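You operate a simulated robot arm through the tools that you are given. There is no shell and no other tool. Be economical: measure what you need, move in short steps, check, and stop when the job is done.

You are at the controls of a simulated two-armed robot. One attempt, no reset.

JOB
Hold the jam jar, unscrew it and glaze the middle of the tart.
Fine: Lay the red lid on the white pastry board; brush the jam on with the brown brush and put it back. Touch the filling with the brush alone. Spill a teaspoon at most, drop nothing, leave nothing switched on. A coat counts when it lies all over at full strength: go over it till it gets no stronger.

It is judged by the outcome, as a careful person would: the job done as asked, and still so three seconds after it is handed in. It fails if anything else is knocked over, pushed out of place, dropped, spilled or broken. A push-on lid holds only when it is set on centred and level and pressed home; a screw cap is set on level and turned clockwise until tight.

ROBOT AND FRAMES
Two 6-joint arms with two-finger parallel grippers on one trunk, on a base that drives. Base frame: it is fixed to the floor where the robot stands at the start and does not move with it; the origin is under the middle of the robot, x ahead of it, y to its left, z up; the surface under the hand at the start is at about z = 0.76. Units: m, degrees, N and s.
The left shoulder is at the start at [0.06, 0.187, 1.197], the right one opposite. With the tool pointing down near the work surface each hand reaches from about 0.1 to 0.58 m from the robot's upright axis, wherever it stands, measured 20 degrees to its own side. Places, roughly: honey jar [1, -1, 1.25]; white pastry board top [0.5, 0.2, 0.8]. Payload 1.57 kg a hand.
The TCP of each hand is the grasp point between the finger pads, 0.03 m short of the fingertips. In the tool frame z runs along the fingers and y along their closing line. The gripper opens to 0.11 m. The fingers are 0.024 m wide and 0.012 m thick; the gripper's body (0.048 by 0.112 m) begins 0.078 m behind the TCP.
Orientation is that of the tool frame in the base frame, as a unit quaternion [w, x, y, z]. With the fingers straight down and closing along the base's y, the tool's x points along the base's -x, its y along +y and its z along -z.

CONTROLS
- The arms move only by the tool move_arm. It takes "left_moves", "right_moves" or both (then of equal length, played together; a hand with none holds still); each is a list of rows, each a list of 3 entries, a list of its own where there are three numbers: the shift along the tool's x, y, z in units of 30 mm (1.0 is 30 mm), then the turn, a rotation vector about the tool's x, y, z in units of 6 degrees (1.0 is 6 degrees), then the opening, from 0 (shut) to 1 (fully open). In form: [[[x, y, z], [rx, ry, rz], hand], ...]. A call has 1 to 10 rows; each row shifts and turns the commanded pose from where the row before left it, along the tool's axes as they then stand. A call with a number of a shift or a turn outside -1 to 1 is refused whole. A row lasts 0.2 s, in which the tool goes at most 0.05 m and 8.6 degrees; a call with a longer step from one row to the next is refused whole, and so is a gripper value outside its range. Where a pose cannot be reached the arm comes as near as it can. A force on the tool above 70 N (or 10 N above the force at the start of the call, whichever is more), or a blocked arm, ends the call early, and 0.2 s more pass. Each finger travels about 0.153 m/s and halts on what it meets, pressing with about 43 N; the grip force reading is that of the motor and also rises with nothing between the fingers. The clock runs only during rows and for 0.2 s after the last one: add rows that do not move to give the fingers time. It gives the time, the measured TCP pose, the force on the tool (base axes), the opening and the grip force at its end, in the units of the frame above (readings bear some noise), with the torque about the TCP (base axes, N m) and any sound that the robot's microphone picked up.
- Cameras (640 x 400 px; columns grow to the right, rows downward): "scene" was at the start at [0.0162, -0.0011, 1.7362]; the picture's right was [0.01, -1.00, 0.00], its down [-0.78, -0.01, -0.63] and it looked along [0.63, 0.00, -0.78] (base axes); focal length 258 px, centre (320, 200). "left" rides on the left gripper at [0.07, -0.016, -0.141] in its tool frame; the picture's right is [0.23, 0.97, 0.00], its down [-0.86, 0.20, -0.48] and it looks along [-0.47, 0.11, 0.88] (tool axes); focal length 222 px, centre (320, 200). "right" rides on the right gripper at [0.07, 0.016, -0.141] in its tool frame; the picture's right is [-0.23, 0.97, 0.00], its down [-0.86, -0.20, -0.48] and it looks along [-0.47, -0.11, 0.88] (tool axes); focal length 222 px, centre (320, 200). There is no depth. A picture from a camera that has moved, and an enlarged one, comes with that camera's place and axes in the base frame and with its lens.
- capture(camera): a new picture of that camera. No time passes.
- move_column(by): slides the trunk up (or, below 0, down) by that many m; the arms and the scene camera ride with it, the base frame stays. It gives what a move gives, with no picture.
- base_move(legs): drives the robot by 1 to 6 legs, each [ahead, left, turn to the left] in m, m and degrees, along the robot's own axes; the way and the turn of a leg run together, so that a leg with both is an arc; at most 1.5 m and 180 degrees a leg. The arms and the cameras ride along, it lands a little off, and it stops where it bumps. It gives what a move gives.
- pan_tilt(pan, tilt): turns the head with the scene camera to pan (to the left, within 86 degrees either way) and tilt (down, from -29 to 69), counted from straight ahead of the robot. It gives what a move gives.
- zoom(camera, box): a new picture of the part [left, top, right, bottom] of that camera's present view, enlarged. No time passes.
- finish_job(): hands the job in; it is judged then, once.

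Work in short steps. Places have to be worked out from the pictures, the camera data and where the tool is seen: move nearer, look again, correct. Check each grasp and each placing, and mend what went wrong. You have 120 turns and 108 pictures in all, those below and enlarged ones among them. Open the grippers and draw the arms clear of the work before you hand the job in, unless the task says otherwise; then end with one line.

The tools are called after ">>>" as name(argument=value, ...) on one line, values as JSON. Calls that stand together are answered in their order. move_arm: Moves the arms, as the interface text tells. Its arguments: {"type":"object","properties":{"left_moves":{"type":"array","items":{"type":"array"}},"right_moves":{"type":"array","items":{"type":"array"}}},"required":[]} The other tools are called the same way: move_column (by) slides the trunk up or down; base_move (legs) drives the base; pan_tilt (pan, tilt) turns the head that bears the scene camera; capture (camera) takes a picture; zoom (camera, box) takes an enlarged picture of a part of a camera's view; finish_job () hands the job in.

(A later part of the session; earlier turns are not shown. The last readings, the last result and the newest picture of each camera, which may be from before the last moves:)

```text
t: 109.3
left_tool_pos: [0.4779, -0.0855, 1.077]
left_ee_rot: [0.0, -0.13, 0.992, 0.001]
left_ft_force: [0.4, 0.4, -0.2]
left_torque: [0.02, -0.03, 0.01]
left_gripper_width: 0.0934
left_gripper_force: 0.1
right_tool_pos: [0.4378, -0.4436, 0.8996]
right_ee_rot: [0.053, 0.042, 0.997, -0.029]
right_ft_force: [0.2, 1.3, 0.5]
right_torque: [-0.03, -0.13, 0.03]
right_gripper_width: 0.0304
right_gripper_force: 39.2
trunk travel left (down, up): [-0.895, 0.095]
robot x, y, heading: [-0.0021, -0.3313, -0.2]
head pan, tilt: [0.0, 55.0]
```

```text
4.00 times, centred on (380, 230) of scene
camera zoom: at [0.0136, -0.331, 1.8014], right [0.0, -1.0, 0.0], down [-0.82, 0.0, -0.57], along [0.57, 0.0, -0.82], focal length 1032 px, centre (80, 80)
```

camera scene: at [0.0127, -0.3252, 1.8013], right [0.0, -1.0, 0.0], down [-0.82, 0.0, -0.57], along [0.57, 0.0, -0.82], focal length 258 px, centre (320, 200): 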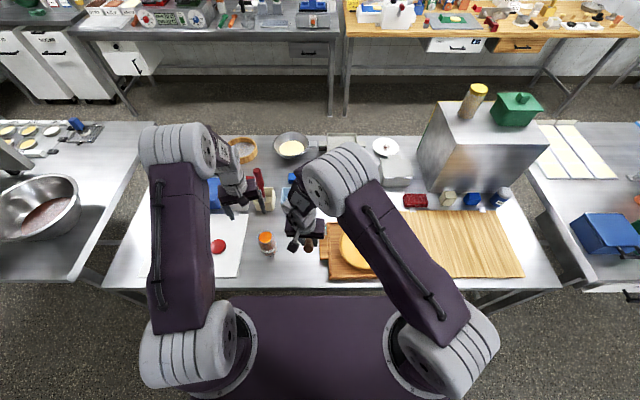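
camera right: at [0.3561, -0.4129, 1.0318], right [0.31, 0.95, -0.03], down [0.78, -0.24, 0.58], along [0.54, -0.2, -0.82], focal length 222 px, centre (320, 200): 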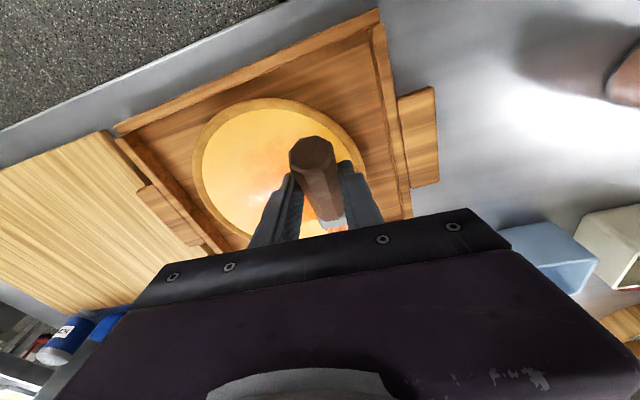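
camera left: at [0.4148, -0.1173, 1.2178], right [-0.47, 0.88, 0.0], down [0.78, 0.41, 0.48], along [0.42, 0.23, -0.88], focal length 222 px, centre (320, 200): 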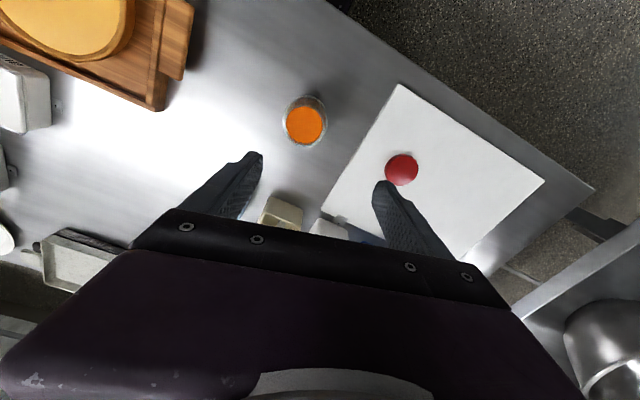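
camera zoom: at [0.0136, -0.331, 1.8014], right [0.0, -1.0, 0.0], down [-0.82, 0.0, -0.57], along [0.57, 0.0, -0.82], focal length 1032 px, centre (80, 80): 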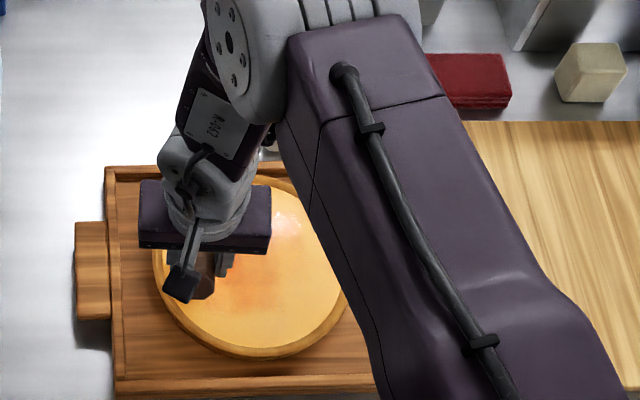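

Orange glaze shows where the brush has gone, strongest near the centre. I press about 1 mm lower and cover the -y half with what is left on the brush.

>>> move_arm(right_moves=[[[-0.093, -0.994, 0.08], [0, 0, 0], 0.1], [[-0.093, -0.994, 0.075], [0, 0, 0], 0.1], [[-0.093, -0.994, 0.061], [0, 0, 0], 0.1], [[0.87, -0.087, -0.087], [0, 0, 0], 0.1], [[0.87, -0.087, -0.087], [0, 0, 0], 0.1], [[0.87, -0.087, -0.087], [0, 0, 0], 0.1], [[0.87, -0.087, -0.087], [0, 0, 0], 0.1], [[0.87, -0.087, -0.087], [0, 0, 0], 0.1], [[-0.268, -0.633, 0.07], [0, 0, 0], 0.1], [[-0.858, 0.085, 0.086], [0, 0, 0], 0.1]])

>>> move_arm(right_moves=[[[-0.858, 0.085, 0.086], [0, 0, 0], 0.1], [[-0.858, 0.085, 0.086], [0, 0, 0], 0.1], [[-0.858, 0.085, 0.086], [0, 0, 0], 0.1], [[0.2, -0.63, 0.02], [0, 0, 0], 0.1], [[0.858, -0.085, -0.086], [0, 0, 0], 0.1], [[0.858, -0.085, -0.086], [0, 0, 0], 0.1], [[0.858, -0.085, -0.086], [0, 0, 0], 0.1]])

>>> capture(camera="right")

>>> zoom(camera="scene", box=[300, 180, 460, 280])

```text
t: 111.5
left_tool_pos: [0.4756, -0.0849, 1.0765]
left_ee_rot: [0.0, -0.129, 0.992, -0.001]
left_ft_force: [0.2, -0.1, -0.6]
left_torque: [0.0, 0.02, -0.01]
left_gripper_width: 0.0937
left_gripper_force: 0.2
right_tool_pos: [0.3484, -0.5556, 0.8998]
right_ee_rot: [0.051, 0.049, 0.997, -0.029]
right_ft_force: [-0.5, -0.5, 2.5]
right_torque: [-0.08, -0.2, -0.06]
right_gripper_width: 0.0304
right_gripper_force: 39.8
right hand out of reach, approached as far as the arm can: row 4
trunk travel left (down, up): [-0.895, 0.095]
robot x, y, heading: [0.0005, -0.3305, -0.1]
head pan, tilt: [0.0, 55.0]
```

```text
t: 113.1
left_tool_pos: [0.4771, -0.0853, 1.0763]
left_ee_rot: [-0.001, -0.13, 0.992, -0.001]
left_ft_force: [0.4, 0.1, 0.8]
left_torque: [0.03, 0.01, -0.02]
left_gripper_width: 0.0938
left_gripper_force: 0.0
right_tool_pos: [0.3362, -0.5752, 0.8993]
right_ee_rot: [0.051, 0.048, 0.997, -0.027]
right_ft_force: [1.3, -0.5, 1.4]
right_torque: [0.04, -0.33, 0.03]
right_gripper_width: 0.0304
right_gripper_force: 39.0
right hand out of reach, approached as far as the arm can: row 3
trunk travel left (down, up): [-0.895, 0.095]
robot x, y, heading: [0.0025, -0.3337, -0.1]
head pan, tilt: [0.0, 55.0]
```

```text
24 pictures are left
camera right: at [0.2551, -0.5435, 1.0314], right [0.32, 0.95, -0.03], down [0.78, -0.25, 0.57], along [0.54, -0.2, -0.82], focal length 222 px, centre (320, 200)
```

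right: 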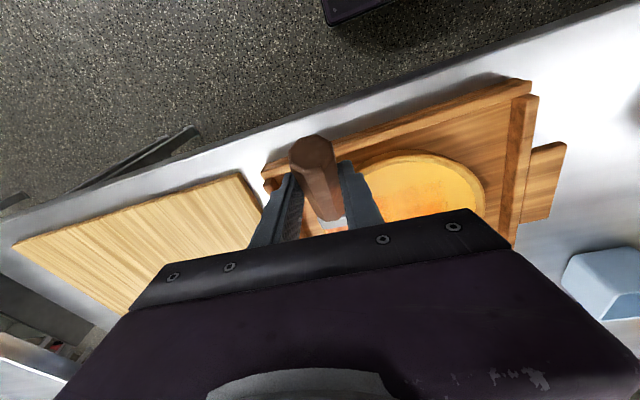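

```text
4.00 times, centred on (380, 230) of scene
camera zoom: at [0.012, -0.3311, 1.8013], right [0.0, -1.0, 0.0], down [-0.82, 0.0, -0.57], along [0.57, 0.0, -0.82], focal length 1032 px, centre (80, 80)
```

zoom: 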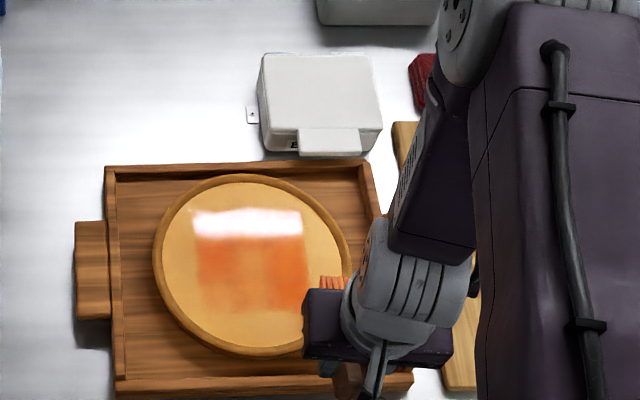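

The view is now excellent: a roughly square orange patch about 12 cm wide is centred on the tart. I zoom in to judge evenness.

>>> zoom(camera="scene", box=[335, 220, 391, 272])

```text
7.69 times, centred on (363, 246) of scene
camera zoom: at [0.012, -0.3311, 1.8013], right [0.0, -1.0, 0.0], down [-0.82, 0.0, -0.57], along [0.57, 0.0, -0.82], focal length 1984 px, centre (-11, -154)
```

zoom: 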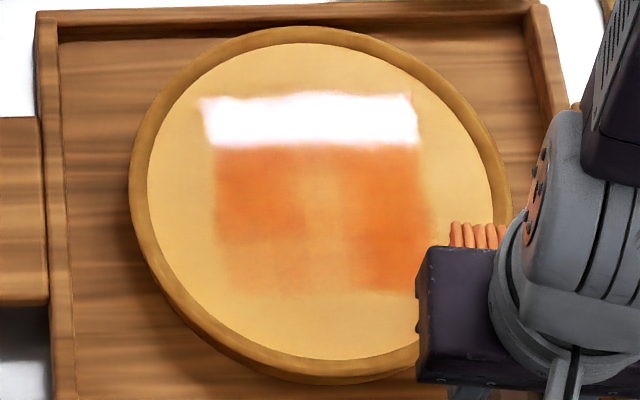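

The coat is a 12 cm square region, x 0.427-0.545 and y -0.571 to -0.451, stronger where I pressed more. The tip sits about (0.123, -0.023) from the TCP. I go over that square in tight lanes, pressing slightly more.

>>> move_arm(right_moves=[[[0.654, 0.573, -0.08], [0, 0, 0], 0.1], [[0.654, 0.573, -0.08], [0, 0, 0], 0.1], [[-0.858, 0.085, 0.086], [0, 0, 0], 0.1], [[-0.858, 0.085, 0.086], [0, 0, 0], 0.1], [[-0.858, 0.085, 0.086], [0, 0, 0], 0.1], [[-0.858, 0.085, 0.086], [0, 0, 0], 0.1], [[-0.858, 0.085, 0.086], [0, 0, 0], 0.1], [[0.062, 0.663, -0.04], [0, 0, 0], 0.1], [[0.858, -0.085, -0.086], [0, 0, 0], 0.1], [[0.858, -0.085, -0.086], [0, 0, 0], 0.1]])

>>> move_arm(right_moves=[[[0.858, -0.085, -0.086], [0, 0, 0], 0.1], [[0.858, -0.085, -0.086], [0, 0, 0], 0.1], [[0.858, -0.085, -0.086], [0, 0, 0], 0.1], [[0.062, 0.663, -0.04], [0, 0, 0], 0.1], [[-0.858, 0.085, 0.086], [0, 0, 0], 0.1], [[-0.858, 0.085, 0.086], [0, 0, 0], 0.1], [[-0.858, 0.085, 0.086], [0, 0, 0], 0.1], [[-0.858, 0.085, 0.086], [0, 0, 0], 0.1], [[-0.858, 0.085, 0.086], [0, 0, 0], 0.1], [[0.062, 0.663, -0.04], [0, 0, 0], 0.1]])

```text
t: 115.3
left_tool_pos: [0.4771, -0.0852, 1.0767]
left_ee_rot: [0.0, -0.129, 0.992, 0.0]
left_ft_force: [-0.3, -0.7, 0.0]
left_torque: [0.01, -0.02, -0.02]
left_gripper_width: 0.0935
left_gripper_force: 0.1
right_tool_pos: [0.3742, -0.517, 0.8981]
right_ee_rot: [0.051, 0.048, 0.997, -0.028]
right_ft_force: [0.3, 0.6, 4.6]
right_torque: [-0.05, -0.55, 0.0]
right_gripper_width: 0.0302
right_gripper_force: 40.1
right hand out of reach, approached as far as the arm can: row 7
trunk travel left (down, up): [-0.895, 0.095]
robot x, y, heading: [0.0015, -0.3281, -0.1]
head pan, tilt: [0.0, 55.0]
```

```text
t: 117.5
left_tool_pos: [0.4773, -0.0836, 1.0763]
left_ee_rot: [0.001, -0.13, 0.992, -0.001]
left_ft_force: [0.0, 0.2, 0.4]
left_torque: [-0.04, -0.01, -0.03]
left_gripper_width: 0.0936
left_gripper_force: 0.1
right_tool_pos: [0.4211, -0.4762, 0.8968]
right_ee_rot: [0.052, 0.048, 0.997, -0.028]
right_ft_force: [-0.1, 0.0, 1.7]
right_torque: [-0.09, -0.28, -0.09]
right_gripper_width: 0.0301
right_gripper_force: 39.1
right hand out of reach, approached as far as the arm can: row 9
trunk travel left (down, up): [-0.895, 0.095]
robot x, y, heading: [0.0005, -0.3297, -0.1]
head pan, tilt: [0.0, 55.0]
```

Contact stays light (2-5 N). I finish the remaining lanes, then lift and step aside to inspect.

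>>> move_arm(right_moves=[[[0.858, -0.085, -0.07], [0, 0, 0], 0.1], [[0.858, -0.085, -0.086], [0, 0, 0], 0.1], [[0.858, -0.085, -0.086], [0, 0, 0], 0.1], [[0.858, -0.085, -0.086], [0, 0, 0], 0.1], [[0.858, -0.085, -0.086], [0, 0, 0], 0.1], [[0.062, 0.663, -0.04], [0, 0, 0], 0.1], [[-0.858, 0.085, 0.086], [0, 0, 0], 0.1], [[-0.858, 0.085, 0.086], [0, 0, 0], 0.1], [[-0.858, 0.085, 0.086], [0, 0, 0], 0.1], [[-0.858, 0.085, 0.086], [0, 0, 0], 0.1]])

>>> move_arm(right_moves=[[[-0.858, 0.085, 0.086], [0, 0, 0], 0.1], [[0.062, 0.5, -0.04], [0, 0, 0], 0.1], [[0.858, -0.085, -0.086], [0, 0, 0], 0.1], [[0.858, -0.085, -0.086], [0, 0, 0], 0.1], [[0.858, -0.085, -0.086], [0, 0, 0], 0.1], [[0.858, -0.085, -0.086], [0, 0, 0], 0.1], [[0.858, -0.085, -0.086], [0, 0, 0], 0.1]])

>>> move_arm(right_moves=[[[0, 0, -0.6], [0, 0, 0], 0.1], [[0, -0.9, 0], [0, 0, 0], 0.1], [[0, -0.9, 0], [0, 0, 0], 0.1], [[0, -0.9, 0], [0, 0, 0], 0.1], [[0, -0.9, 0], [0, 0, 0], 0.1], [[0, -0.9, 0], [0, 0, 0], 0.1]])

>>> zoom(camera="scene", box=[335, 220, 391, 272])

```text
t: 119.7
left_tool_pos: [0.4768, -0.0836, 1.0752]
left_ee_rot: [0.0, -0.13, 0.991, 0.0]
left_ft_force: [-0.7, -0.1, -0.7]
left_torque: [-0.01, 0.0, 0.02]
left_gripper_width: 0.0934
left_gripper_force: 0.1
right_tool_pos: [0.3955, -0.4566, 0.8962]
right_ee_rot: [0.05, 0.048, 0.997, -0.028]
right_ft_force: [-0.5, 1.1, 2.1]
right_torque: [0.08, -0.31, 0.09]
right_gripper_width: 0.0303
right_gripper_force: 39.0
trunk travel left (down, up): [-0.895, 0.095]
robot x, y, heading: [0.0013, -0.3288, 0.3]
head pan, tilt: [0.0, 55.0]
```

```text
t: 121.3
left_tool_pos: [0.4775, -0.0842, 1.0756]
left_ee_rot: [-0.001, -0.13, 0.991, 0.0]
left_ft_force: [-0.2, -0.2, -0.1]
left_torque: [-0.03, -0.01, 0.02]
left_gripper_width: 0.0936
left_gripper_force: 0.1
right_tool_pos: [0.2863, -0.4412, 0.8956]
right_ee_rot: [0.051, 0.048, 0.997, -0.027]
right_ft_force: [-0.1, 0.7, -1.1]
right_torque: [-0.03, 0.02, -0.04]
right_gripper_width: 0.0304
right_gripper_force: 39.4
right hand out of reach, approached as far as the arm can: row 1
trunk travel left (down, up): [-0.895, 0.095]
robot x, y, heading: [-0.001, -0.3305, -0.1]
head pan, tilt: [0.0, 55.0]
```

```text
t: 122.7
left_tool_pos: [0.4771, -0.0861, 1.0768]
left_ee_rot: [-0.001, -0.13, 0.992, 0.001]
left_ft_force: [-0.9, 0.0, -0.9]
left_torque: [0.02, 0.01, 0.01]
left_gripper_width: 0.0936
left_gripper_force: 0.1
right_tool_pos: [0.2718, -0.5766, 0.9213]
right_ee_rot: [0.051, 0.049, 0.997, -0.028]
right_ft_force: [0.0, 0.3, -1.2]
right_torque: [0.04, 0.02, -0.04]
right_gripper_width: 0.0302
right_gripper_force: 40.0
trunk travel left (down, up): [-0.895, 0.095]
robot x, y, heading: [-0.0028, -0.3295, 0.2]
head pan, tilt: [0.0, 55.0]
```

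```text
7.69 times, centred on (363, 246) of scene
camera zoom: at [0.0122, -0.3332, 1.8014], right [0.0, -1.0, 0.0], down [-0.82, 0.0, -0.57], along [0.57, 0.0, -0.82], focal length 1984 px, centre (-11, -154)
```

zoom: 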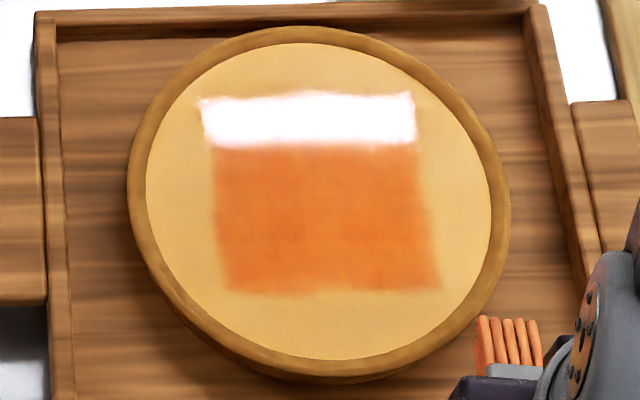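

The square is now evenly deep orange. To learn whether the rest of the filling takes glaze too, I make one test stroke outside the square at y≈-0.595.

>>> move_arm(right_moves=[[[-0.695, 0.144, 0.47], [0, 0, 0], 0.1], [[-0.695, 0.144, 0.47], [0, 0, 0], 0.1], [[-0.742, 0.074, 0.09], [0, 0, 0], 0.1], [[-0.742, 0.074, 0.09], [0, 0, 0], 0.1]])

>>> move_arm(right_moves=[[[-0.742, 0.074, 0.09], [0, 0, 0], 0.1], [[0.742, -0.074, -0.074], [0, 0, 0], 0.1], [[0.742, -0.074, -0.074], [0, 0, 0], 0.1], [[0.742, -0.074, -0.074], [0, 0, 0], 0.1]])

>>> move_arm(right_moves=[[[0, 0, -0.6], [0, 0, 0], 0.1], [[0.8, 0, 0], [0, 0, 0], 0.1], [[0.8, 0, 0], [0, 0, 0], 0.1]])

>>> zoom(camera="scene", box=[335, 220, 391, 272])

```text
t: 123.7
left_tool_pos: [0.4773, -0.0846, 1.0751]
left_ee_rot: [0.0, -0.13, 0.992, 0.0]
left_ft_force: [-0.2, 0.2, 0.2]
left_torque: [0.0, 0.03, -0.03]
left_gripper_width: 0.0937
left_gripper_force: 0.1
right_tool_pos: [0.3631, -0.5733, 0.8972]
right_ee_rot: [0.052, 0.048, 0.997, -0.028]
right_ft_force: [-0.1, -0.1, -1.2]
right_torque: [0.0, 0.02, 0.02]
right_gripper_width: 0.0304
right_gripper_force: 39.7
trunk travel left (down, up): [-0.895, 0.095]
robot x, y, heading: [-0.002, -0.3318, 0.1]
head pan, tilt: [0.0, 55.0]
```

```text
t: 124.7
left_tool_pos: [0.4764, -0.0848, 1.0757]
left_ee_rot: [0.0, -0.13, 0.992, 0.0]
left_ft_force: [-0.3, 0.1, -0.3]
left_torque: [0.03, 0.03, 0.02]
left_gripper_width: 0.0934
left_gripper_force: 0.0
right_tool_pos: [0.3178, -0.5717, 0.8968]
right_ee_rot: [0.051, 0.048, 0.997, -0.027]
right_ft_force: [1.1, -0.9, 1.3]
right_torque: [-0.02, -0.2, -0.06]
right_gripper_width: 0.0303
right_gripper_force: 39.5
trunk travel left (down, up): [-0.895, 0.095]
robot x, y, heading: [0.0018, -0.3304, -0.1]
head pan, tilt: [0.0, 55.0]
```

```text
t: 125.5
left_tool_pos: [0.4772, -0.0862, 1.0766]
left_ee_rot: [-0.001, -0.13, 0.992, 0.001]
left_ft_force: [0.0, -0.9, 0.1]
left_torque: [0.02, 0.01, -0.01]
left_gripper_width: 0.0933
left_gripper_force: 0.1
right_tool_pos: [0.2679, -0.5678, 0.9097]
right_ee_rot: [0.052, 0.048, 0.997, -0.028]
right_ft_force: [0.6, 0.1, -0.7]
right_torque: [0.03, 0.01, 0.0]
right_gripper_width: 0.0301
right_gripper_force: 39.2
trunk travel left (down, up): [-0.895, 0.095]
robot x, y, heading: [-0.0018, -0.328, -0.2]
head pan, tilt: [0.0, 55.0]
```

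```text
7.69 times, centred on (363, 246) of scene
camera zoom: at [0.0123, -0.3312, 1.8014], right [0.0, -1.0, 0.0], down [-0.82, 0.0, -0.57], along [0.57, 0.0, -0.82], focal length 1984 px, centre (-11, -154)
```

zoom: 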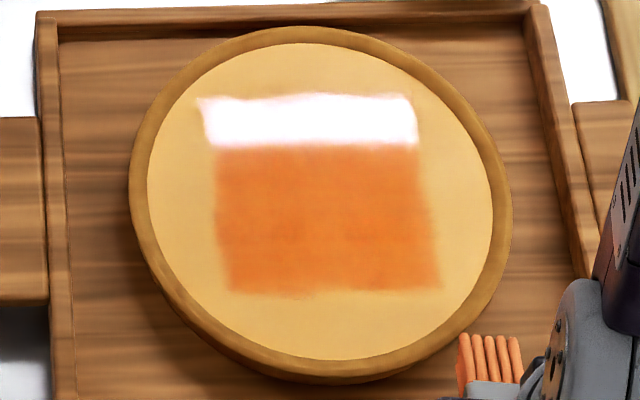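

Outside the square nothing takes, so the square is the middle to be glazed. To be sure it reaches full strength I reload: raise the brush, swing back and drive 0.20 m left to the jar.

>>> move_arm(right_moves=[[[-0.093, -0.046, -0.887], [0, 0, 0], 0.1], [[-0.093, -0.046, -0.887], [0, 0, 0], 0.1], [[-0.093, -0.046, -0.887], [0, 0, 0], 0.1], [[-0.093, -0.046, -0.887], [0, 0, 0], 0.1], [[-0.093, -0.046, -0.887], [0, 0, 0], 0.1]])

>>> move_arm(right_moves=[[[-0.298, 0.949, -0.017], [0, 0, 0], 0.1], [[-0.298, 0.949, -0.017], [0, 0, 0], 0.1], [[-0.298, 0.949, -0.017], [0, 0, 0], 0.1], [[-0.298, 0.949, -0.017], [0, 0, 0], 0.1], [[-0.298, 0.949, -0.017], [0, 0, 0], 0.1], [[-0.298, 0.949, -0.017], [0, 0, 0], 0.1], [[-0.298, 0.949, -0.017], [0, 0, 0], 0.1], [[-0.298, 0.949, -0.017], [0, 0, 0], 0.1], [[-0.298, 0.949, -0.017], [0, 0, 0], 0.1], [[-0.298, 0.949, -0.017], [0, 0, 0], 0.1]])

>>> base_move(legs=[[0, 0.2, 0]])

>>> zoom(camera="left", box=[40, 0, 320, 170])

```text
t: 126.7
left_tool_pos: [0.4774, -0.0847, 1.0768]
left_ee_rot: [0.0, -0.13, 0.991, 0.0]
left_ft_force: [-0.2, -0.5, -0.2]
left_torque: [0.0, -0.03, 0.01]
left_gripper_width: 0.0936
left_gripper_force: 0.1
right_tool_pos: [0.2799, -0.569, 1.0362]
right_ee_rot: [0.05, 0.049, 0.997, -0.028]
right_ft_force: [-0.3, -0.1, -0.6]
right_torque: [-0.02, 0.0, 0.02]
right_gripper_width: 0.0303
right_gripper_force: 39.5
right hand out of reach, approached as far as the arm can: row 4, 5
trunk travel left (down, up): [-0.895, 0.095]
robot x, y, heading: [0.0034, -0.3306, -0.1]
head pan, tilt: [0.0, 55.0]
```

```text
t: 128.9
left_tool_pos: [0.4774, -0.0846, 1.0754]
left_ee_rot: [-0.001, -0.13, 0.992, 0.0]
left_ft_force: [0.0, 0.0, 0.0]
left_torque: [-0.01, 0.0, 0.0]
left_gripper_width: 0.0936
left_gripper_force: 0.1
right_tool_pos: [0.3973, -0.2936, 1.036]
right_ee_rot: [0.051, 0.047, 0.997, -0.028]
right_ft_force: [0.3, 0.1, -0.6]
right_torque: [0.01, -0.01, 0.01]
right_gripper_width: 0.03
right_gripper_force: 39.4
trunk travel left (down, up): [-0.895, 0.095]
robot x, y, heading: [-0.0023, -0.3348, -0.1]
head pan, tilt: [0.0, 55.0]
```

```text
t: 130.5
left_tool_pos: [0.478, 0.11, 1.0772]
left_ee_rot: [0.0, -0.128, 0.992, 0.001]
left_ft_force: [0.6, -0.1, 0.7]
left_torque: [0.02, 0.0, 0.0]
left_gripper_width: 0.0935
left_gripper_force: 0.1
right_tool_pos: [0.3979, -0.099, 1.0365]
right_ee_rot: [0.051, 0.049, 0.997, -0.027]
right_ft_force: [-0.8, -1.1, -0.1]
right_torque: [0.05, 0.03, 0.0]
right_gripper_width: 0.0303
right_gripper_force: 39.2
trunk travel left (down, up): [-0.895, 0.095]
robot x, y, heading: [-0.001, -0.1317, -0.2]
head pan, tilt: [0.0, 55.0]
```

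```text
2.29 times, centred on (180, 85) of left
camera zoom: at [0.4151, 0.0777, 1.2187], right [-0.47, 0.88, 0.0], down [0.78, 0.41, 0.48], along [0.42, 0.23, -0.88], focal length 508 px, centre (640, 463)
```

zoom: 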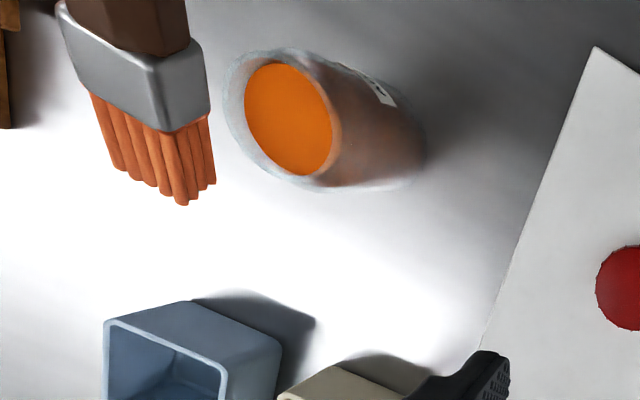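

No drips on the table. I shift 3 cm back so the tip enters the middle of the jar, and dip again.

>>> move_arm(right_moves=[[[0.509, 0.1, -0.06], [0, 0, 0], 0.1], [[0.509, 0.1, -0.06], [0, 0, 0], 0.1], [[0.042, 0.021, 0.401], [0, 0, 0], 0.1], [[0.042, 0.021, 0.401], [0, 0, 0], 0.1], [[0.042, 0.021, 0.401], [0, 0, 0], 0.1], [[0.042, 0.021, 0.401], [0, 0, 0], 0.1], [[0.042, 0.021, 0.401], [0, 0, 0], 0.1], [[0, 0, 0], [0, 0, 0], 0.1]])

>>> zoom(camera="left", box=[40, 0, 320, 170])

```text
t: 132.3
left_tool_pos: [0.4786, 0.1126, 1.077]
left_ee_rot: [0.0, -0.129, 0.992, 0.0]
left_ft_force: [-0.3, 0.1, -0.6]
left_torque: [-0.01, 0.0, 0.0]
left_gripper_width: 0.0937
left_gripper_force: 0.1
right_tool_pos: [0.368, -0.0867, 0.9758]
right_ee_rot: [0.051, 0.049, 0.997, -0.028]
right_ft_force: [0.1, -1.1, -1.1]
right_torque: [-0.06, 0.0, -0.05]
right_gripper_width: 0.0305
right_gripper_force: 39.5
trunk travel left (down, up): [-0.895, 0.095]
robot x, y, heading: [0.0009, -0.13, -0.3]
head pan, tilt: [0.0, 55.0]
```

```text
2.29 times, centred on (180, 85) of left
camera zoom: at [0.4149, 0.0807, 1.2182], right [-0.47, 0.88, 0.0], down [0.78, 0.41, 0.48], along [0.42, 0.22, -0.88], focal length 508 px, centre (640, 463)
```

zoom: 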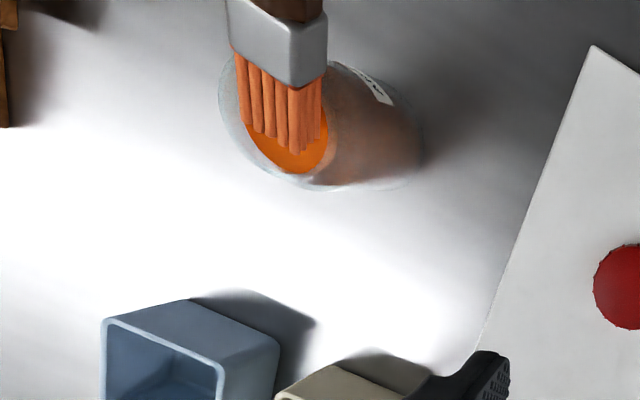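

Bristles are inside the jar opening without touching the rim. I go 8 mm deeper, check the colour, then lift.

>>> move_arm(right_moves=[[[-0.07, 0, 0.14], [0, 0, 0], 0.1], [[-0.07, 0, 0.14], [0, 0, 0], 0.1], [[0, 0, 0], [0, 0, 0], 0.1]])

>>> zoom(camera="left", box=[40, 0, 320, 170])

```text
t: 133.1
left_tool_pos: [0.4783, 0.1129, 1.0763]
left_ee_rot: [0.0, -0.129, 0.992, 0.0]
left_ft_force: [0.6, 0.1, -0.2]
left_torque: [-0.02, 0.03, 0.01]
left_gripper_width: 0.0934
left_gripper_force: 0.2
right_tool_pos: [0.373, -0.0886, 0.9689]
right_ee_rot: [0.051, 0.05, 0.997, -0.029]
right_ft_force: [0.1, -1.1, 0.2]
right_torque: [-0.12, -0.03, -0.13]
right_gripper_width: 0.0301
right_gripper_force: 39.8
trunk travel left (down, up): [-0.895, 0.095]
robot x, y, heading: [0.0016, -0.132, -0.2]
head pan, tilt: [0.0, 55.0]
```

```text
2.29 times, centred on (180, 85) of left
camera zoom: at [0.415, 0.0811, 1.2181], right [-0.47, 0.88, 0.0], down [0.78, 0.41, 0.48], along [0.42, 0.22, -0.88], focal length 508 px, centre (640, 463)
```

zoom: 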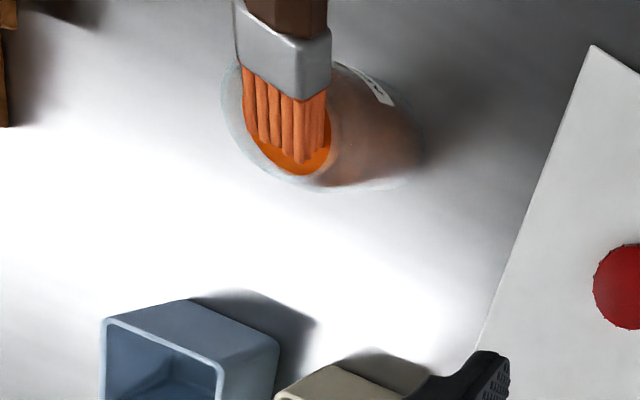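

I dip slightly further, lift out, and drive back toward the tart.

>>> move_arm(right_moves=[[[0, 0, 0.13], [0, 0, 0], 0.1], [[0, 0, 0], [0, 0, 0], 0.1], [[0, 0, -0.4], [0, 0, 0], 0.1], [[-0.04, 0, -0.5], [0, 0, 0], 0.1], [[-0.05, 0, -0.6], [0, 0, 0], 0.1], [[-0.05, 0, -0.6], [0, 0, 0], 0.1], [[-0.05, 0, -0.5], [0, 0, 0], 0.1], [[0, 0, 0], [0, 0, 0], 0.1], [[0, 0, 0], [0, 0, 0], 0.1]])

>>> base_move(legs=[[0, -0.2, 0]])

>>> move_arm(right_moves=[[[0.2, -0.948, 0.028], [0, 0, 0], 0.1], [[0.2, -0.948, 0.028], [0, 0, 0], 0.1], [[0.2, -0.948, 0.028], [0, 0, 0], 0.1], [[0.2, -0.948, 0.028], [0, 0, 0], 0.1], [[0.2, -0.948, 0.028], [0, 0, 0], 0.1], [[0.2, -0.948, 0.028], [0, 0, 0], 0.1], [[0.2, -0.948, 0.028], [0, 0, 0], 0.1], [[0.2, -0.948, 0.028], [0, 0, 0], 0.1], [[0.2, -0.948, 0.028], [0, 0, 0], 0.1]])

>>> capture(camera="scene")

```text
t: 135.1
left_tool_pos: [0.4786, 0.1147, 1.075]
left_ee_rot: [0.0, -0.128, 0.992, 0.0]
left_ft_force: [-0.5, 1.8, -0.6]
left_torque: [-0.02, -0.04, 0.0]
left_gripper_width: 0.0936
left_gripper_force: 0.1
right_tool_pos: [0.3711, -0.0828, 1.0441]
right_ee_rot: [0.052, 0.049, 0.997, -0.029]
right_ft_force: [-0.8, -1.3, -0.4]
right_torque: [-0.01, 0.06, 0.03]
right_gripper_width: 0.0302
right_gripper_force: 39.5
trunk travel left (down, up): [-0.895, 0.095]
robot x, y, heading: [-0.0007, -0.1302, -0.0]
head pan, tilt: [0.0, 55.0]
```

```text
t: 136.7
left_tool_pos: [0.4782, -0.0829, 1.0751]
left_ee_rot: [0.0, -0.129, 0.992, -0.002]
left_ft_force: [0.5, 1.4, -0.3]
left_torque: [-0.07, -0.01, -0.03]
left_gripper_width: 0.0933
left_gripper_force: 0.0
right_tool_pos: [0.3698, -0.2805, 1.0445]
right_ee_rot: [0.052, 0.048, 0.997, -0.03]
right_ft_force: [0.5, 0.6, -0.2]
right_torque: [-0.04, 0.03, -0.01]
right_gripper_width: 0.0302
right_gripper_force: 39.2
trunk travel left (down, up): [-0.895, 0.095]
robot x, y, heading: [0.0016, -0.3289, -0.5]
head pan, tilt: [0.0, 55.0]
```

```text
t: 138.7
left_tool_pos: [0.4787, -0.0877, 1.0758]
left_ee_rot: [0.001, -0.129, 0.992, 0.001]
left_ft_force: [-0.2, -0.6, 0.3]
left_torque: [-0.01, -0.01, -0.02]
left_gripper_width: 0.0938
left_gripper_force: 0.0
right_tool_pos: [0.2914, -0.5343, 1.0436]
right_ee_rot: [0.051, 0.049, 0.997, -0.028]
right_ft_force: [0.1, 0.2, -1.5]
right_torque: [0.01, 0.0, -0.03]
right_gripper_width: 0.03
right_gripper_force: 39.6
trunk travel left (down, up): [-0.895, 0.095]
robot x, y, heading: [-0.0023, -0.3325, -0.2]
head pan, tilt: [0.0, 55.0]
```

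```text
16 pictures are left
camera scene: at [0.0122, -0.3344, 1.8014], right [0.0, -1.0, 0.0], down [-0.82, 0.0, -0.57], along [0.57, 0.0, -0.82], focal length 258 px, centre (320, 200)
```

scene: 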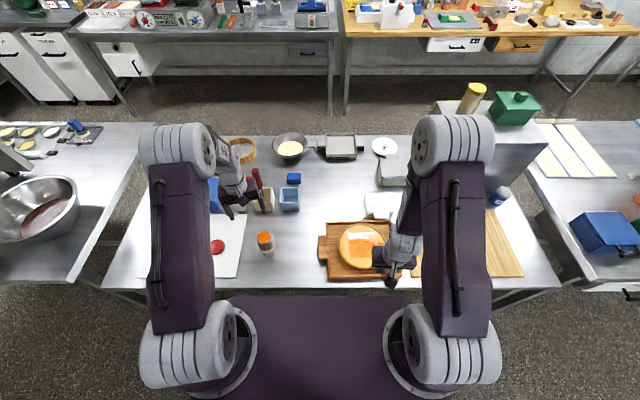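

Nothing dripped. I lower and repeat the lanes over the whole square with fresh jam.

>>> move_arm(right_moves=[[[0.085, 0.042, 0.81], [0, 0, 0], 0.1], [[0.085, 0.042, 0.81], [0, 0, 0], 0.1], [[0.085, 0.042, 0.81], [0, 0, 0], 0.1], [[0.085, 0.042, 0.81], [0, 0, 0], 0.1], [[0.085, 0.042, 0.81], [0, 0, 0], 0.1], [[0.085, 0.042, 0.81], [0, 0, 0], 0.1], [[-0.891, 0.089, 0.089], [0, 0, 0], 0.1], [[-0.891, 0.089, 0.089], [0, 0, 0], 0.1], [[-0.891, 0.089, 0.089], [0, 0, 0], 0.1]])

>>> move_arm(right_moves=[[[-0.858, 0.085, 0.086], [0, 0, 0], 0.1], [[-0.858, 0.085, 0.086], [0, 0, 0], 0.1], [[0.062, 0.663, -0.04], [0, 0, 0], 0.1], [[0.858, -0.085, -0.086], [0, 0, 0], 0.1], [[0.858, -0.085, -0.086], [0, 0, 0], 0.1], [[0.858, -0.085, -0.086], [0, 0, 0], 0.1], [[0.858, -0.085, -0.086], [0, 0, 0], 0.1], [[0.858, -0.085, -0.086], [0, 0, 0], 0.1], [[0.062, 0.663, -0.04], [0, 0, 0], 0.1]])

```text
t: 140.7
left_tool_pos: [0.4784, -0.087, 1.0762]
left_ee_rot: [0.0, -0.128, 0.992, 0.001]
left_ft_force: [-0.4, -0.2, 1.2]
left_torque: [-0.03, -0.02, -0.01]
left_gripper_width: 0.0934
left_gripper_force: 0.0
right_tool_pos: [0.3732, -0.5343, 0.8959]
right_ee_rot: [0.051, 0.05, 0.997, -0.027]
right_ft_force: [-0.3, 0.6, -1.5]
right_torque: [-0.03, 0.02, 0.01]
right_gripper_width: 0.0304
right_gripper_force: 38.9
trunk travel left (down, up): [-0.895, 0.095]
robot x, y, heading: [-0.0033, -0.331, -0.1]
head pan, tilt: [0.0, 55.0]
```

```text
t: 142.7
left_tool_pos: [0.4779, -0.0865, 1.0748]
left_ee_rot: [0.0, -0.128, 0.992, -0.001]
left_ft_force: [-0.6, 1.4, -0.6]
left_torque: [-0.04, 0.01, 0.01]
left_gripper_width: 0.0936
left_gripper_force: 0.0
right_tool_pos: [0.2911, -0.4923, 0.8972]
right_ee_rot: [0.051, 0.047, 0.997, -0.028]
right_ft_force: [-0.2, -0.3, -0.9]
right_torque: [0.03, 0.03, -0.04]
right_gripper_width: 0.0299
right_gripper_force: 39.8
right hand out of reach, approached as far as the arm can: row 2
trunk travel left (down, up): [-0.895, 0.095]
robot x, y, heading: [0.0034, -0.3326, -0.3]
head pan, tilt: [0.0, 55.0]
```

No contact force this time; the brush sits slightly higher now. I lower in steps while stroking until it touches.

>>> move_arm(right_moves=[[[-0.858, 0.085, 0.136], [0, 0, 0], 0.1], [[-0.858, 0.085, 0.136], [0, 0, 0], 0.1]])

>>> move_arm(right_moves=[[[0, 0, 0.05], [0, 0, 0], 0.1], [[0, 0, 0], [0, 0, 0], 0.1]])

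>>> move_arm(right_moves=[[[0, 0, 0.05], [0, 0, 0], 0.1], [[0, 0, 0], [0, 0, 0], 0.1]])

```text
t: 143.3
left_tool_pos: [0.4759, -0.0858, 1.0768]
left_ee_rot: [0.001, -0.129, 0.992, -0.001]
left_ft_force: [-0.5, -0.5, -0.1]
left_torque: [-0.02, -0.03, -0.01]
left_gripper_width: 0.0935
left_gripper_force: 0.1
right_tool_pos: [0.343, -0.4937, 0.8944]
right_ee_rot: [0.052, 0.049, 0.997, -0.029]
right_ft_force: [-3.8, -0.9, 9.5]
right_torque: [-0.11, -0.7, -0.11]
right_gripper_width: 0.0302
right_gripper_force: 39.5
trunk travel left (down, up): [-0.895, 0.095]
robot x, y, heading: [-0.0006, -0.3333, -0.2]
head pan, tilt: [0.0, 55.0]
```

```text
t: 143.9
left_tool_pos: [0.4761, -0.0872, 1.0772]
left_ee_rot: [0.002, -0.128, 0.992, 0.001]
left_ft_force: [0.1, -0.2, -0.1]
left_torque: [0.0, 0.0, 0.0]
left_gripper_width: 0.0933
left_gripper_force: 0.0
right_tool_pos: [0.3424, -0.4935, 0.8919]
right_ee_rot: [0.052, 0.05, 0.997, -0.029]
right_ft_force: [-5.2, -0.2, 12.6]
right_torque: [-0.07, -1.01, -0.08]
right_gripper_width: 0.0303
right_gripper_force: 39.6
trunk travel left (down, up): [-0.895, 0.095]
robot x, y, heading: [-0.002, -0.3277, -0.2]
head pan, tilt: [0.0, 55.0]
```

```text
t: 144.5
left_tool_pos: [0.4762, -0.0877, 1.0767]
left_ee_rot: [0.001, -0.129, 0.992, 0.0]
left_ft_force: [0.5, -0.8, 0.5]
left_torque: [-0.01, -0.02, 0.0]
left_gripper_width: 0.0934
left_gripper_force: 0.0
right_tool_pos: [0.3422, -0.4943, 0.8918]
right_ee_rot: [0.052, 0.049, 0.997, -0.028]
right_ft_force: [-5.7, -1.1, 11.7]
right_torque: [-0.02, -0.94, -0.06]
right_gripper_width: 0.0304
right_gripper_force: 39.6
trunk travel left (down, up): [-0.895, 0.095]
robot x, y, heading: [-0.0004, -0.3311, -0.1]
head pan, tilt: [0.0, 55.0]
```

Firm contact now (about 10 N). I ease up a millimetre and do all the lanes again.

>>> move_arm(right_moves=[[[-0.858, 0.085, 0.056], [0, 0, 0], 0.1], [[-0.858, 0.085, 0.086], [0, 0, 0], 0.1], [[-0.858, 0.085, 0.086], [0, 0, 0], 0.1], [[0.062, 0.663, -0.04], [0, 0, 0], 0.1], [[0.858, -0.085, -0.086], [0, 0, 0], 0.1], [[0.858, -0.085, -0.086], [0, 0, 0], 0.1], [[0.858, -0.085, -0.086], [0, 0, 0], 0.1], [[0.858, -0.085, -0.086], [0, 0, 0], 0.1], [[0.858, -0.085, -0.086], [0, 0, 0], 0.1], [[0.062, 0.663, -0.04], [0, 0, 0], 0.1]])

>>> move_arm(right_moves=[[[-0.858, 0.085, 0.086], [0, 0, 0], 0.1], [[-0.858, 0.085, 0.086], [0, 0, 0], 0.1], [[-0.858, 0.085, 0.086], [0, 0, 0], 0.1], [[-0.858, 0.085, 0.086], [0, 0, 0], 0.1], [[-0.858, 0.085, 0.086], [0, 0, 0], 0.1], [[0.062, 0.663, -0.04], [0, 0, 0], 0.1], [[0.858, -0.085, -0.086], [0, 0, 0], 0.1], [[0.858, -0.085, -0.086], [0, 0, 0], 0.1], [[0.858, -0.085, -0.086], [0, 0, 0], 0.1], [[0.858, -0.085, -0.086], [0, 0, 0], 0.1]])

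```text
t: 146.7
left_tool_pos: [0.4772, -0.0858, 1.0755]
left_ee_rot: [0.001, -0.128, 0.992, 0.0]
left_ft_force: [0.5, -0.3, -0.3]
left_torque: [-0.04, 0.01, 0.01]
left_gripper_width: 0.0937
left_gripper_force: 0.2
right_tool_pos: [0.297, -0.4542, 0.8915]
right_ee_rot: [0.051, 0.049, 0.997, -0.028]
right_ft_force: [0.3, 0.5, -0.7]
right_torque: [-0.01, 0.0, 0.01]
right_gripper_width: 0.0305
right_gripper_force: 39.0
right hand out of reach, approached as far as the arm can: row 5
trunk travel left (down, up): [-0.895, 0.095]
robot x, y, heading: [0.0036, -0.3323, -0.1]
head pan, tilt: [0.0, 55.0]
```

```text
t: 148.9
left_tool_pos: [0.4756, -0.0867, 1.0763]
left_ee_rot: [0.0, -0.129, 0.992, 0.001]
left_ft_force: [-0.3, -0.2, 0.2]
left_torque: [-0.02, 0.01, -0.01]
left_gripper_width: 0.0937
left_gripper_force: 0.1
right_tool_pos: [0.3216, -0.4352, 0.8916]
right_ee_rot: [0.051, 0.049, 0.997, -0.029]
right_ft_force: [-0.5, -0.5, -0.7]
right_torque: [0.03, 0.02, -0.01]
right_gripper_width: 0.0305
right_gripper_force: 39.7
trunk travel left (down, up): [-0.895, 0.095]
robot x, y, heading: [-0.0025, -0.3287, -0.3]
head pan, tilt: [0.0, 55.0]
```

Force shows no contact again; the brush may be pivoting in the grip. I lift, move aside and look at coat and brush.

>>> move_arm(right_moves=[[[0.3, 0, -0.8], [0, 0, 0], 0.1], [[0.3, -0.95, 0], [0, 0, 0], 0.1], [[0.3, -0.95, 0], [0, 0, 0], 0.1], [[0.3, -0.95, 0], [0, 0, 0], 0.1], [[0, -0.95, 0], [0, 0, 0], 0.1], [[0, -0.95, 0], [0, 0, 0], 0.1]])

>>> zoom(camera="scene", box=[335, 220, 399, 276])

```text
t: 150.3
left_tool_pos: [0.4776, -0.0896, 1.0772]
left_ee_rot: [0.0, -0.129, 0.992, 0.001]
left_ft_force: [0.7, -0.5, -0.4]
left_torque: [0.01, 0.01, 0.02]
left_gripper_width: 0.0934
left_gripper_force: 0.0
right_tool_pos: [0.2704, -0.5732, 0.917]
right_ee_rot: [0.051, 0.049, 0.997, -0.027]
right_ft_force: [-0.3, -0.2, -0.4]
right_torque: [0.02, 0.03, 0.03]
right_gripper_width: 0.0301
right_gripper_force: 38.6
trunk travel left (down, up): [-0.895, 0.095]
robot x, y, heading: [-0.0005, -0.3351, -0.3]
head pan, tilt: [0.0, 55.0]
```

```text
7.14 times, centred on (367, 248) of scene
camera zoom: at [0.0124, -0.3351, 1.8014], right [0.0, -1.0, 0.0], down [-0.82, 0.0, -0.57], along [0.57, 0.0, -0.82], focal length 1842 px, centre (-16, -143)
```

zoom: 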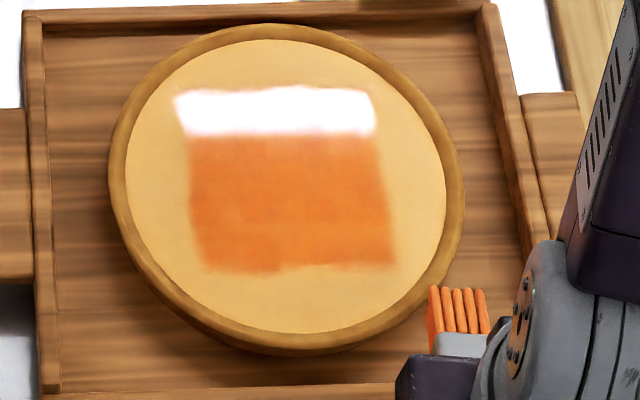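

The coat looks as deep as before the reload, so it is not getting stronger. I make one decisive test just outside the square at y≈-0.59, this time with measured contact.

>>> move_arm(right_moves=[[[-0.79, 0.18, 0.3], [0, 0, 0], 0.1], [[-0.79, 0.18, 0.3], [0, 0, 0], 0.1], [[-0.79, 0.18, 0.3], [0, 0, 0], 0.1], [[0, 0, 0.1], [0, 0, 0], 0.1], [[0, 0, 0], [0, 0, 0], 0.1]])

>>> move_arm(right_moves=[[[0, 0, 0.08], [0, 0, 0], 0.1], [[0, 0, 0], [0, 0, 0], 0.1]])

>>> move_arm(right_moves=[[[0, 0, 0.08], [0, 0, 0], 0.1], [[0, 0, 0], [0, 0, 0], 0.1]])

```text
t: 151.5
left_tool_pos: [0.4763, -0.0882, 1.0764]
left_ee_rot: [0.0, -0.129, 0.992, 0.0]
left_ft_force: [-0.1, -1.3, -0.1]
left_torque: [0.03, 0.04, -0.01]
left_gripper_width: 0.0934
left_gripper_force: 0.1
right_tool_pos: [0.3454, -0.5645, 0.895]
right_ee_rot: [0.051, 0.048, 0.997, -0.027]
right_ft_force: [-0.9, 0.9, -0.7]
right_torque: [-0.01, 0.06, 0.0]
right_gripper_width: 0.0303
right_gripper_force: 39.4
trunk travel left (down, up): [-0.895, 0.095]
robot x, y, heading: [0.0019, -0.3271, -0.2]
head pan, tilt: [0.0, 55.0]
```

```text
t: 152.1
left_tool_pos: [0.4785, -0.0873, 1.0768]
left_ee_rot: [0.0, -0.129, 0.992, 0.0]
left_ft_force: [0.0, -0.3, -0.2]
left_torque: [0.0, 0.03, -0.02]
left_gripper_width: 0.0936
left_gripper_force: 0.1
right_tool_pos: [0.3466, -0.5649, 0.8937]
right_ee_rot: [0.052, 0.05, 0.997, -0.027]
right_ft_force: [-1.4, -0.1, -0.1]
right_torque: [0.01, 0.04, 0.0]
right_gripper_width: 0.0301
right_gripper_force: 39.6
trunk travel left (down, up): [-0.895, 0.095]
robot x, y, heading: [-0.0013, -0.3294, -0.3]
head pan, tilt: [0.0, 55.0]
```

```text
t: 152.7
left_tool_pos: [0.4779, -0.0882, 1.0767]
left_ee_rot: [0.0, -0.129, 0.992, 0.0]
left_ft_force: [-1.3, 0.0, 0.1]
left_torque: [-0.01, 0.0, 0.0]
left_gripper_width: 0.0933
left_gripper_force: 0.2
right_tool_pos: [0.347, -0.5644, 0.8919]
right_ee_rot: [0.051, 0.05, 0.997, -0.029]
right_ft_force: [-1.4, -0.5, 5.7]
right_torque: [0.04, -0.63, 0.01]
right_gripper_width: 0.03
right_gripper_force: 39.5
trunk travel left (down, up): [-0.895, 0.095]
robot x, y, heading: [0.0007, -0.3321, -0.1]
head pan, tilt: [0.0, 55.0]
```

Contact 5.7 N here. I make a short stroke back and forth, then lift aside and look.

>>> move_arm(right_moves=[[[-0.792, 0.079, 0.079], [0, 0, 0], 0.1], [[0.792, -0.079, -0.07], [0, 0, 0], 0.1], [[0.792, -0.079, -0.07], [0, 0, 0], 0.1]])

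>>> move_arm(right_moves=[[[0, 0, -0.8], [0, 0, 0], 0.1], [[0.7, -0.3, 0], [0, 0, 0], 0.1], [[0.7, -0.3, 0], [0, 0, 0], 0.1]])

>>> zoom(camera="scene", box=[335, 220, 399, 276])

```text
t: 153.5
left_tool_pos: [0.4755, -0.0869, 1.0768]
left_ee_rot: [0.001, -0.128, 0.992, -0.001]
left_ft_force: [-0.4, -0.5, 0.2]
left_torque: [0.0, -0.01, 0.01]
left_gripper_width: 0.0937
left_gripper_force: 0.0
right_tool_pos: [0.3226, -0.5646, 0.8902]
right_ee_rot: [0.052, 0.05, 0.997, -0.028]
right_ft_force: [0.0, 0.0, 7.4]
right_torque: [0.06, -0.98, 0.03]
right_gripper_width: 0.0304
right_gripper_force: 40.0
trunk travel left (down, up): [-0.895, 0.095]
robot x, y, heading: [-0.0003, -0.3331, -0.3]
head pan, tilt: [0.0, 55.0]
```

```text
t: 154.3
left_tool_pos: [0.4775, -0.0882, 1.0756]
left_ee_rot: [0.0, -0.129, 0.992, 0.001]
left_ft_force: [0.6, -0.1, 0.0]
left_torque: [0.0, -0.02, 0.0]
left_gripper_width: 0.0934
left_gripper_force: 0.0
right_tool_pos: [0.2759, -0.5785, 0.9088]
right_ee_rot: [0.051, 0.05, 0.997, -0.027]
right_ft_force: [0.4, -0.2, 0.2]
right_torque: [0.0, 0.07, 0.02]
right_gripper_width: 0.0302
right_gripper_force: 39.9
trunk travel left (down, up): [-0.895, 0.095]
robot x, y, heading: [-0.0012, -0.3302, -0.3]
head pan, tilt: [0.0, 55.0]
```

```text
7.14 times, centred on (367, 248) of scene
camera zoom: at [0.0125, -0.3338, 1.8014], right [0.0, -1.0, 0.0], down [-0.82, 0.0, -0.57], along [0.57, 0.0, -0.82], focal length 1842 px, centre (-16, -143)
```

zoom: 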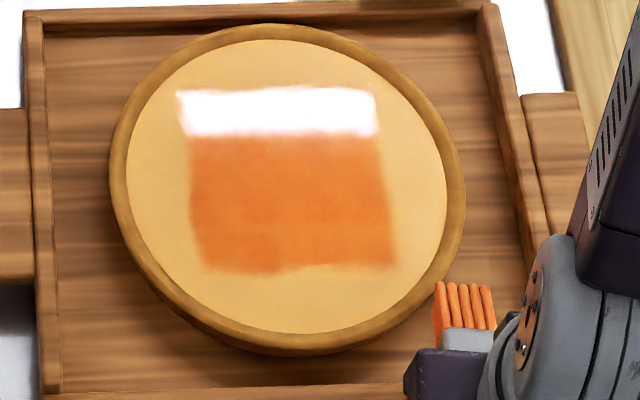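

With clear contact outside, still no colour: the square is the target. I do one more full pass with fresh jam at this lower height.

>>> move_arm(right_moves=[[[-0.231, 0.568, 0.297], [0, 0, 0], 0.1], [[-0.231, 0.568, 0.297], [0, 0, 0], 0.1], [[-0.858, 0.085, 0.09], [0, 0, 0], 0.1], [[-0.858, 0.085, 0.09], [0, 0, 0], 0.1], [[-0.858, 0.085, 0.09], [0, 0, 0], 0.1], [[-0.858, 0.085, 0.086], [0, 0, 0], 0.1], [[-0.858, 0.085, 0.086], [0, 0, 0], 0.1], [[0.062, 0.663, -0.04], [0, 0, 0], 0.1], [[0.858, -0.085, -0.086], [0, 0, 0], 0.1], [[0.858, -0.085, -0.086], [0, 0, 0], 0.1]])

>>> move_arm(right_moves=[[[0.858, -0.085, -0.08], [0, 0, 0], 0.1], [[0.858, -0.085, -0.08], [0, 0, 0], 0.1], [[0.858, -0.085, -0.08], [0, 0, 0], 0.1], [[0.062, 0.663, -0.04], [0, 0, 0], 0.1], [[-0.858, 0.085, 0.086], [0, 0, 0], 0.1], [[-0.858, 0.085, 0.086], [0, 0, 0], 0.1], [[-0.858, 0.085, 0.086], [0, 0, 0], 0.1]])

```text
t: 156.5
left_tool_pos: [0.4766, -0.0883, 1.0752]
left_ee_rot: [0.0, -0.128, 0.992, 0.0]
left_ft_force: [-0.3, 0.6, -0.7]
left_torque: [0.01, -0.02, 0.02]
left_gripper_width: 0.0935
left_gripper_force: 0.0
right_tool_pos: [0.3679, -0.5278, 0.8936]
right_ee_rot: [0.051, 0.048, 0.997, -0.028]
right_ft_force: [-0.4, 0.6, -0.3]
right_torque: [0.02, 0.01, 0.01]
right_gripper_width: 0.0301
right_gripper_force: 39.5
right hand out of reach, approached as far as the arm can: row 7
trunk travel left (down, up): [-0.895, 0.095]
robot x, y, heading: [0.0008, -0.3275, -0.4]
head pan, tilt: [0.0, 55.0]
```

```text
t: 158.1
left_tool_pos: [0.4786, -0.0871, 1.0767]
left_ee_rot: [0.0, -0.129, 0.992, 0.0]
left_ft_force: [-0.1, -0.4, 0.6]
left_torque: [0.02, 0.01, 0.02]
left_gripper_width: 0.0937
left_gripper_force: 0.1
right_tool_pos: [0.3704, -0.5061, 0.8919]
right_ee_rot: [0.051, 0.05, 0.997, -0.028]
right_ft_force: [-0.9, -0.4, 2.8]
right_torque: [-0.03, -0.14, -0.01]
right_gripper_width: 0.0303
right_gripper_force: 39.7
trunk travel left (down, up): [-0.895, 0.095]
robot x, y, heading: [0.0003, -0.3318, -0.1]
head pan, tilt: [0.0, 55.0]
```

Touching now (about 3 N). I press a further millimetre and carry on with the +y lanes.

>>> move_arm(right_moves=[[[-0.858, 0.085, 0.12], [0, 0, 0], 0.1], [[-0.858, 0.085, 0.086], [0, 0, 0], 0.1], [[0.062, 0.663, -0.04], [0, 0, 0], 0.1], [[0.858, -0.085, -0.08], [0, 0, 0], 0.1], [[0.858, -0.085, -0.08], [0, 0, 0], 0.1], [[0.858, -0.085, -0.08], [0, 0, 0], 0.1], [[0.858, -0.085, -0.086], [0, 0, 0], 0.1], [[0.858, -0.085, -0.086], [0, 0, 0], 0.1], [[0.062, 0.663, -0.02], [0, 0, 0], 0.1], [[-0.858, 0.085, 0.086], [0, 0, 0], 0.1]])

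>>> move_arm(right_moves=[[[-0.858, 0.085, 0.09], [0, 0, 0], 0.1], [[-0.858, 0.085, 0.09], [0, 0, 0], 0.1], [[-0.858, 0.085, 0.086], [0, 0, 0], 0.1], [[-0.858, 0.085, 0.086], [0, 0, 0], 0.1], [[0.062, 0.663, -0.03], [0, 0, 0], 0.1], [[0.858, -0.085, -0.08], [0, 0, 0], 0.1], [[0.858, -0.085, -0.08], [0, 0, 0], 0.1], [[0.858, -0.085, -0.08], [0, 0, 0], 0.1], [[0.858, -0.085, -0.086], [0, 0, 0], 0.1], [[0.858, -0.085, -0.086], [0, 0, 0], 0.1]])

```text
t: 160.3
left_tool_pos: [0.4777, -0.0878, 1.076]
left_ee_rot: [0.0, -0.129, 0.992, 0.0]
left_ft_force: [-0.2, -0.2, -0.1]
left_torque: [-0.03, 0.02, 0.0]
left_gripper_width: 0.0935
left_gripper_force: 0.1
right_tool_pos: [0.3171, -0.4657, 0.89]
right_ee_rot: [0.05, 0.048, 0.997, -0.029]
right_ft_force: [-2.3, 0.9, 5.3]
right_torque: [0.1, -0.5, 0.1]
right_gripper_width: 0.0301
right_gripper_force: 39.5
trunk travel left (down, up): [-0.895, 0.095]
robot x, y, heading: [-0.0013, -0.331, -0.4]
head pan, tilt: [0.0, 55.0]
```

```text
t: 162.5
left_tool_pos: [0.4772, -0.0879, 1.0763]
left_ee_rot: [0.0, -0.129, 0.992, 0.0]
left_ft_force: [-0.4, 0.0, 0.3]
left_torque: [0.0, -0.01, 0.02]
left_gripper_width: 0.0933
left_gripper_force: 0.0
right_tool_pos: [0.2861, -0.446, 0.8883]
right_ee_rot: [0.051, 0.049, 0.997, -0.028]
right_ft_force: [0.5, 0.7, 2.6]
right_torque: [-0.02, -0.47, 0.0]
right_gripper_width: 0.0302
right_gripper_force: 39.4
right hand out of reach, approached as far as the arm can: row 4
trunk travel left (down, up): [-0.895, 0.095]
robot x, y, heading: [0.0032, -0.3298, -0.2]
head pan, tilt: [0.0, 55.0]
```

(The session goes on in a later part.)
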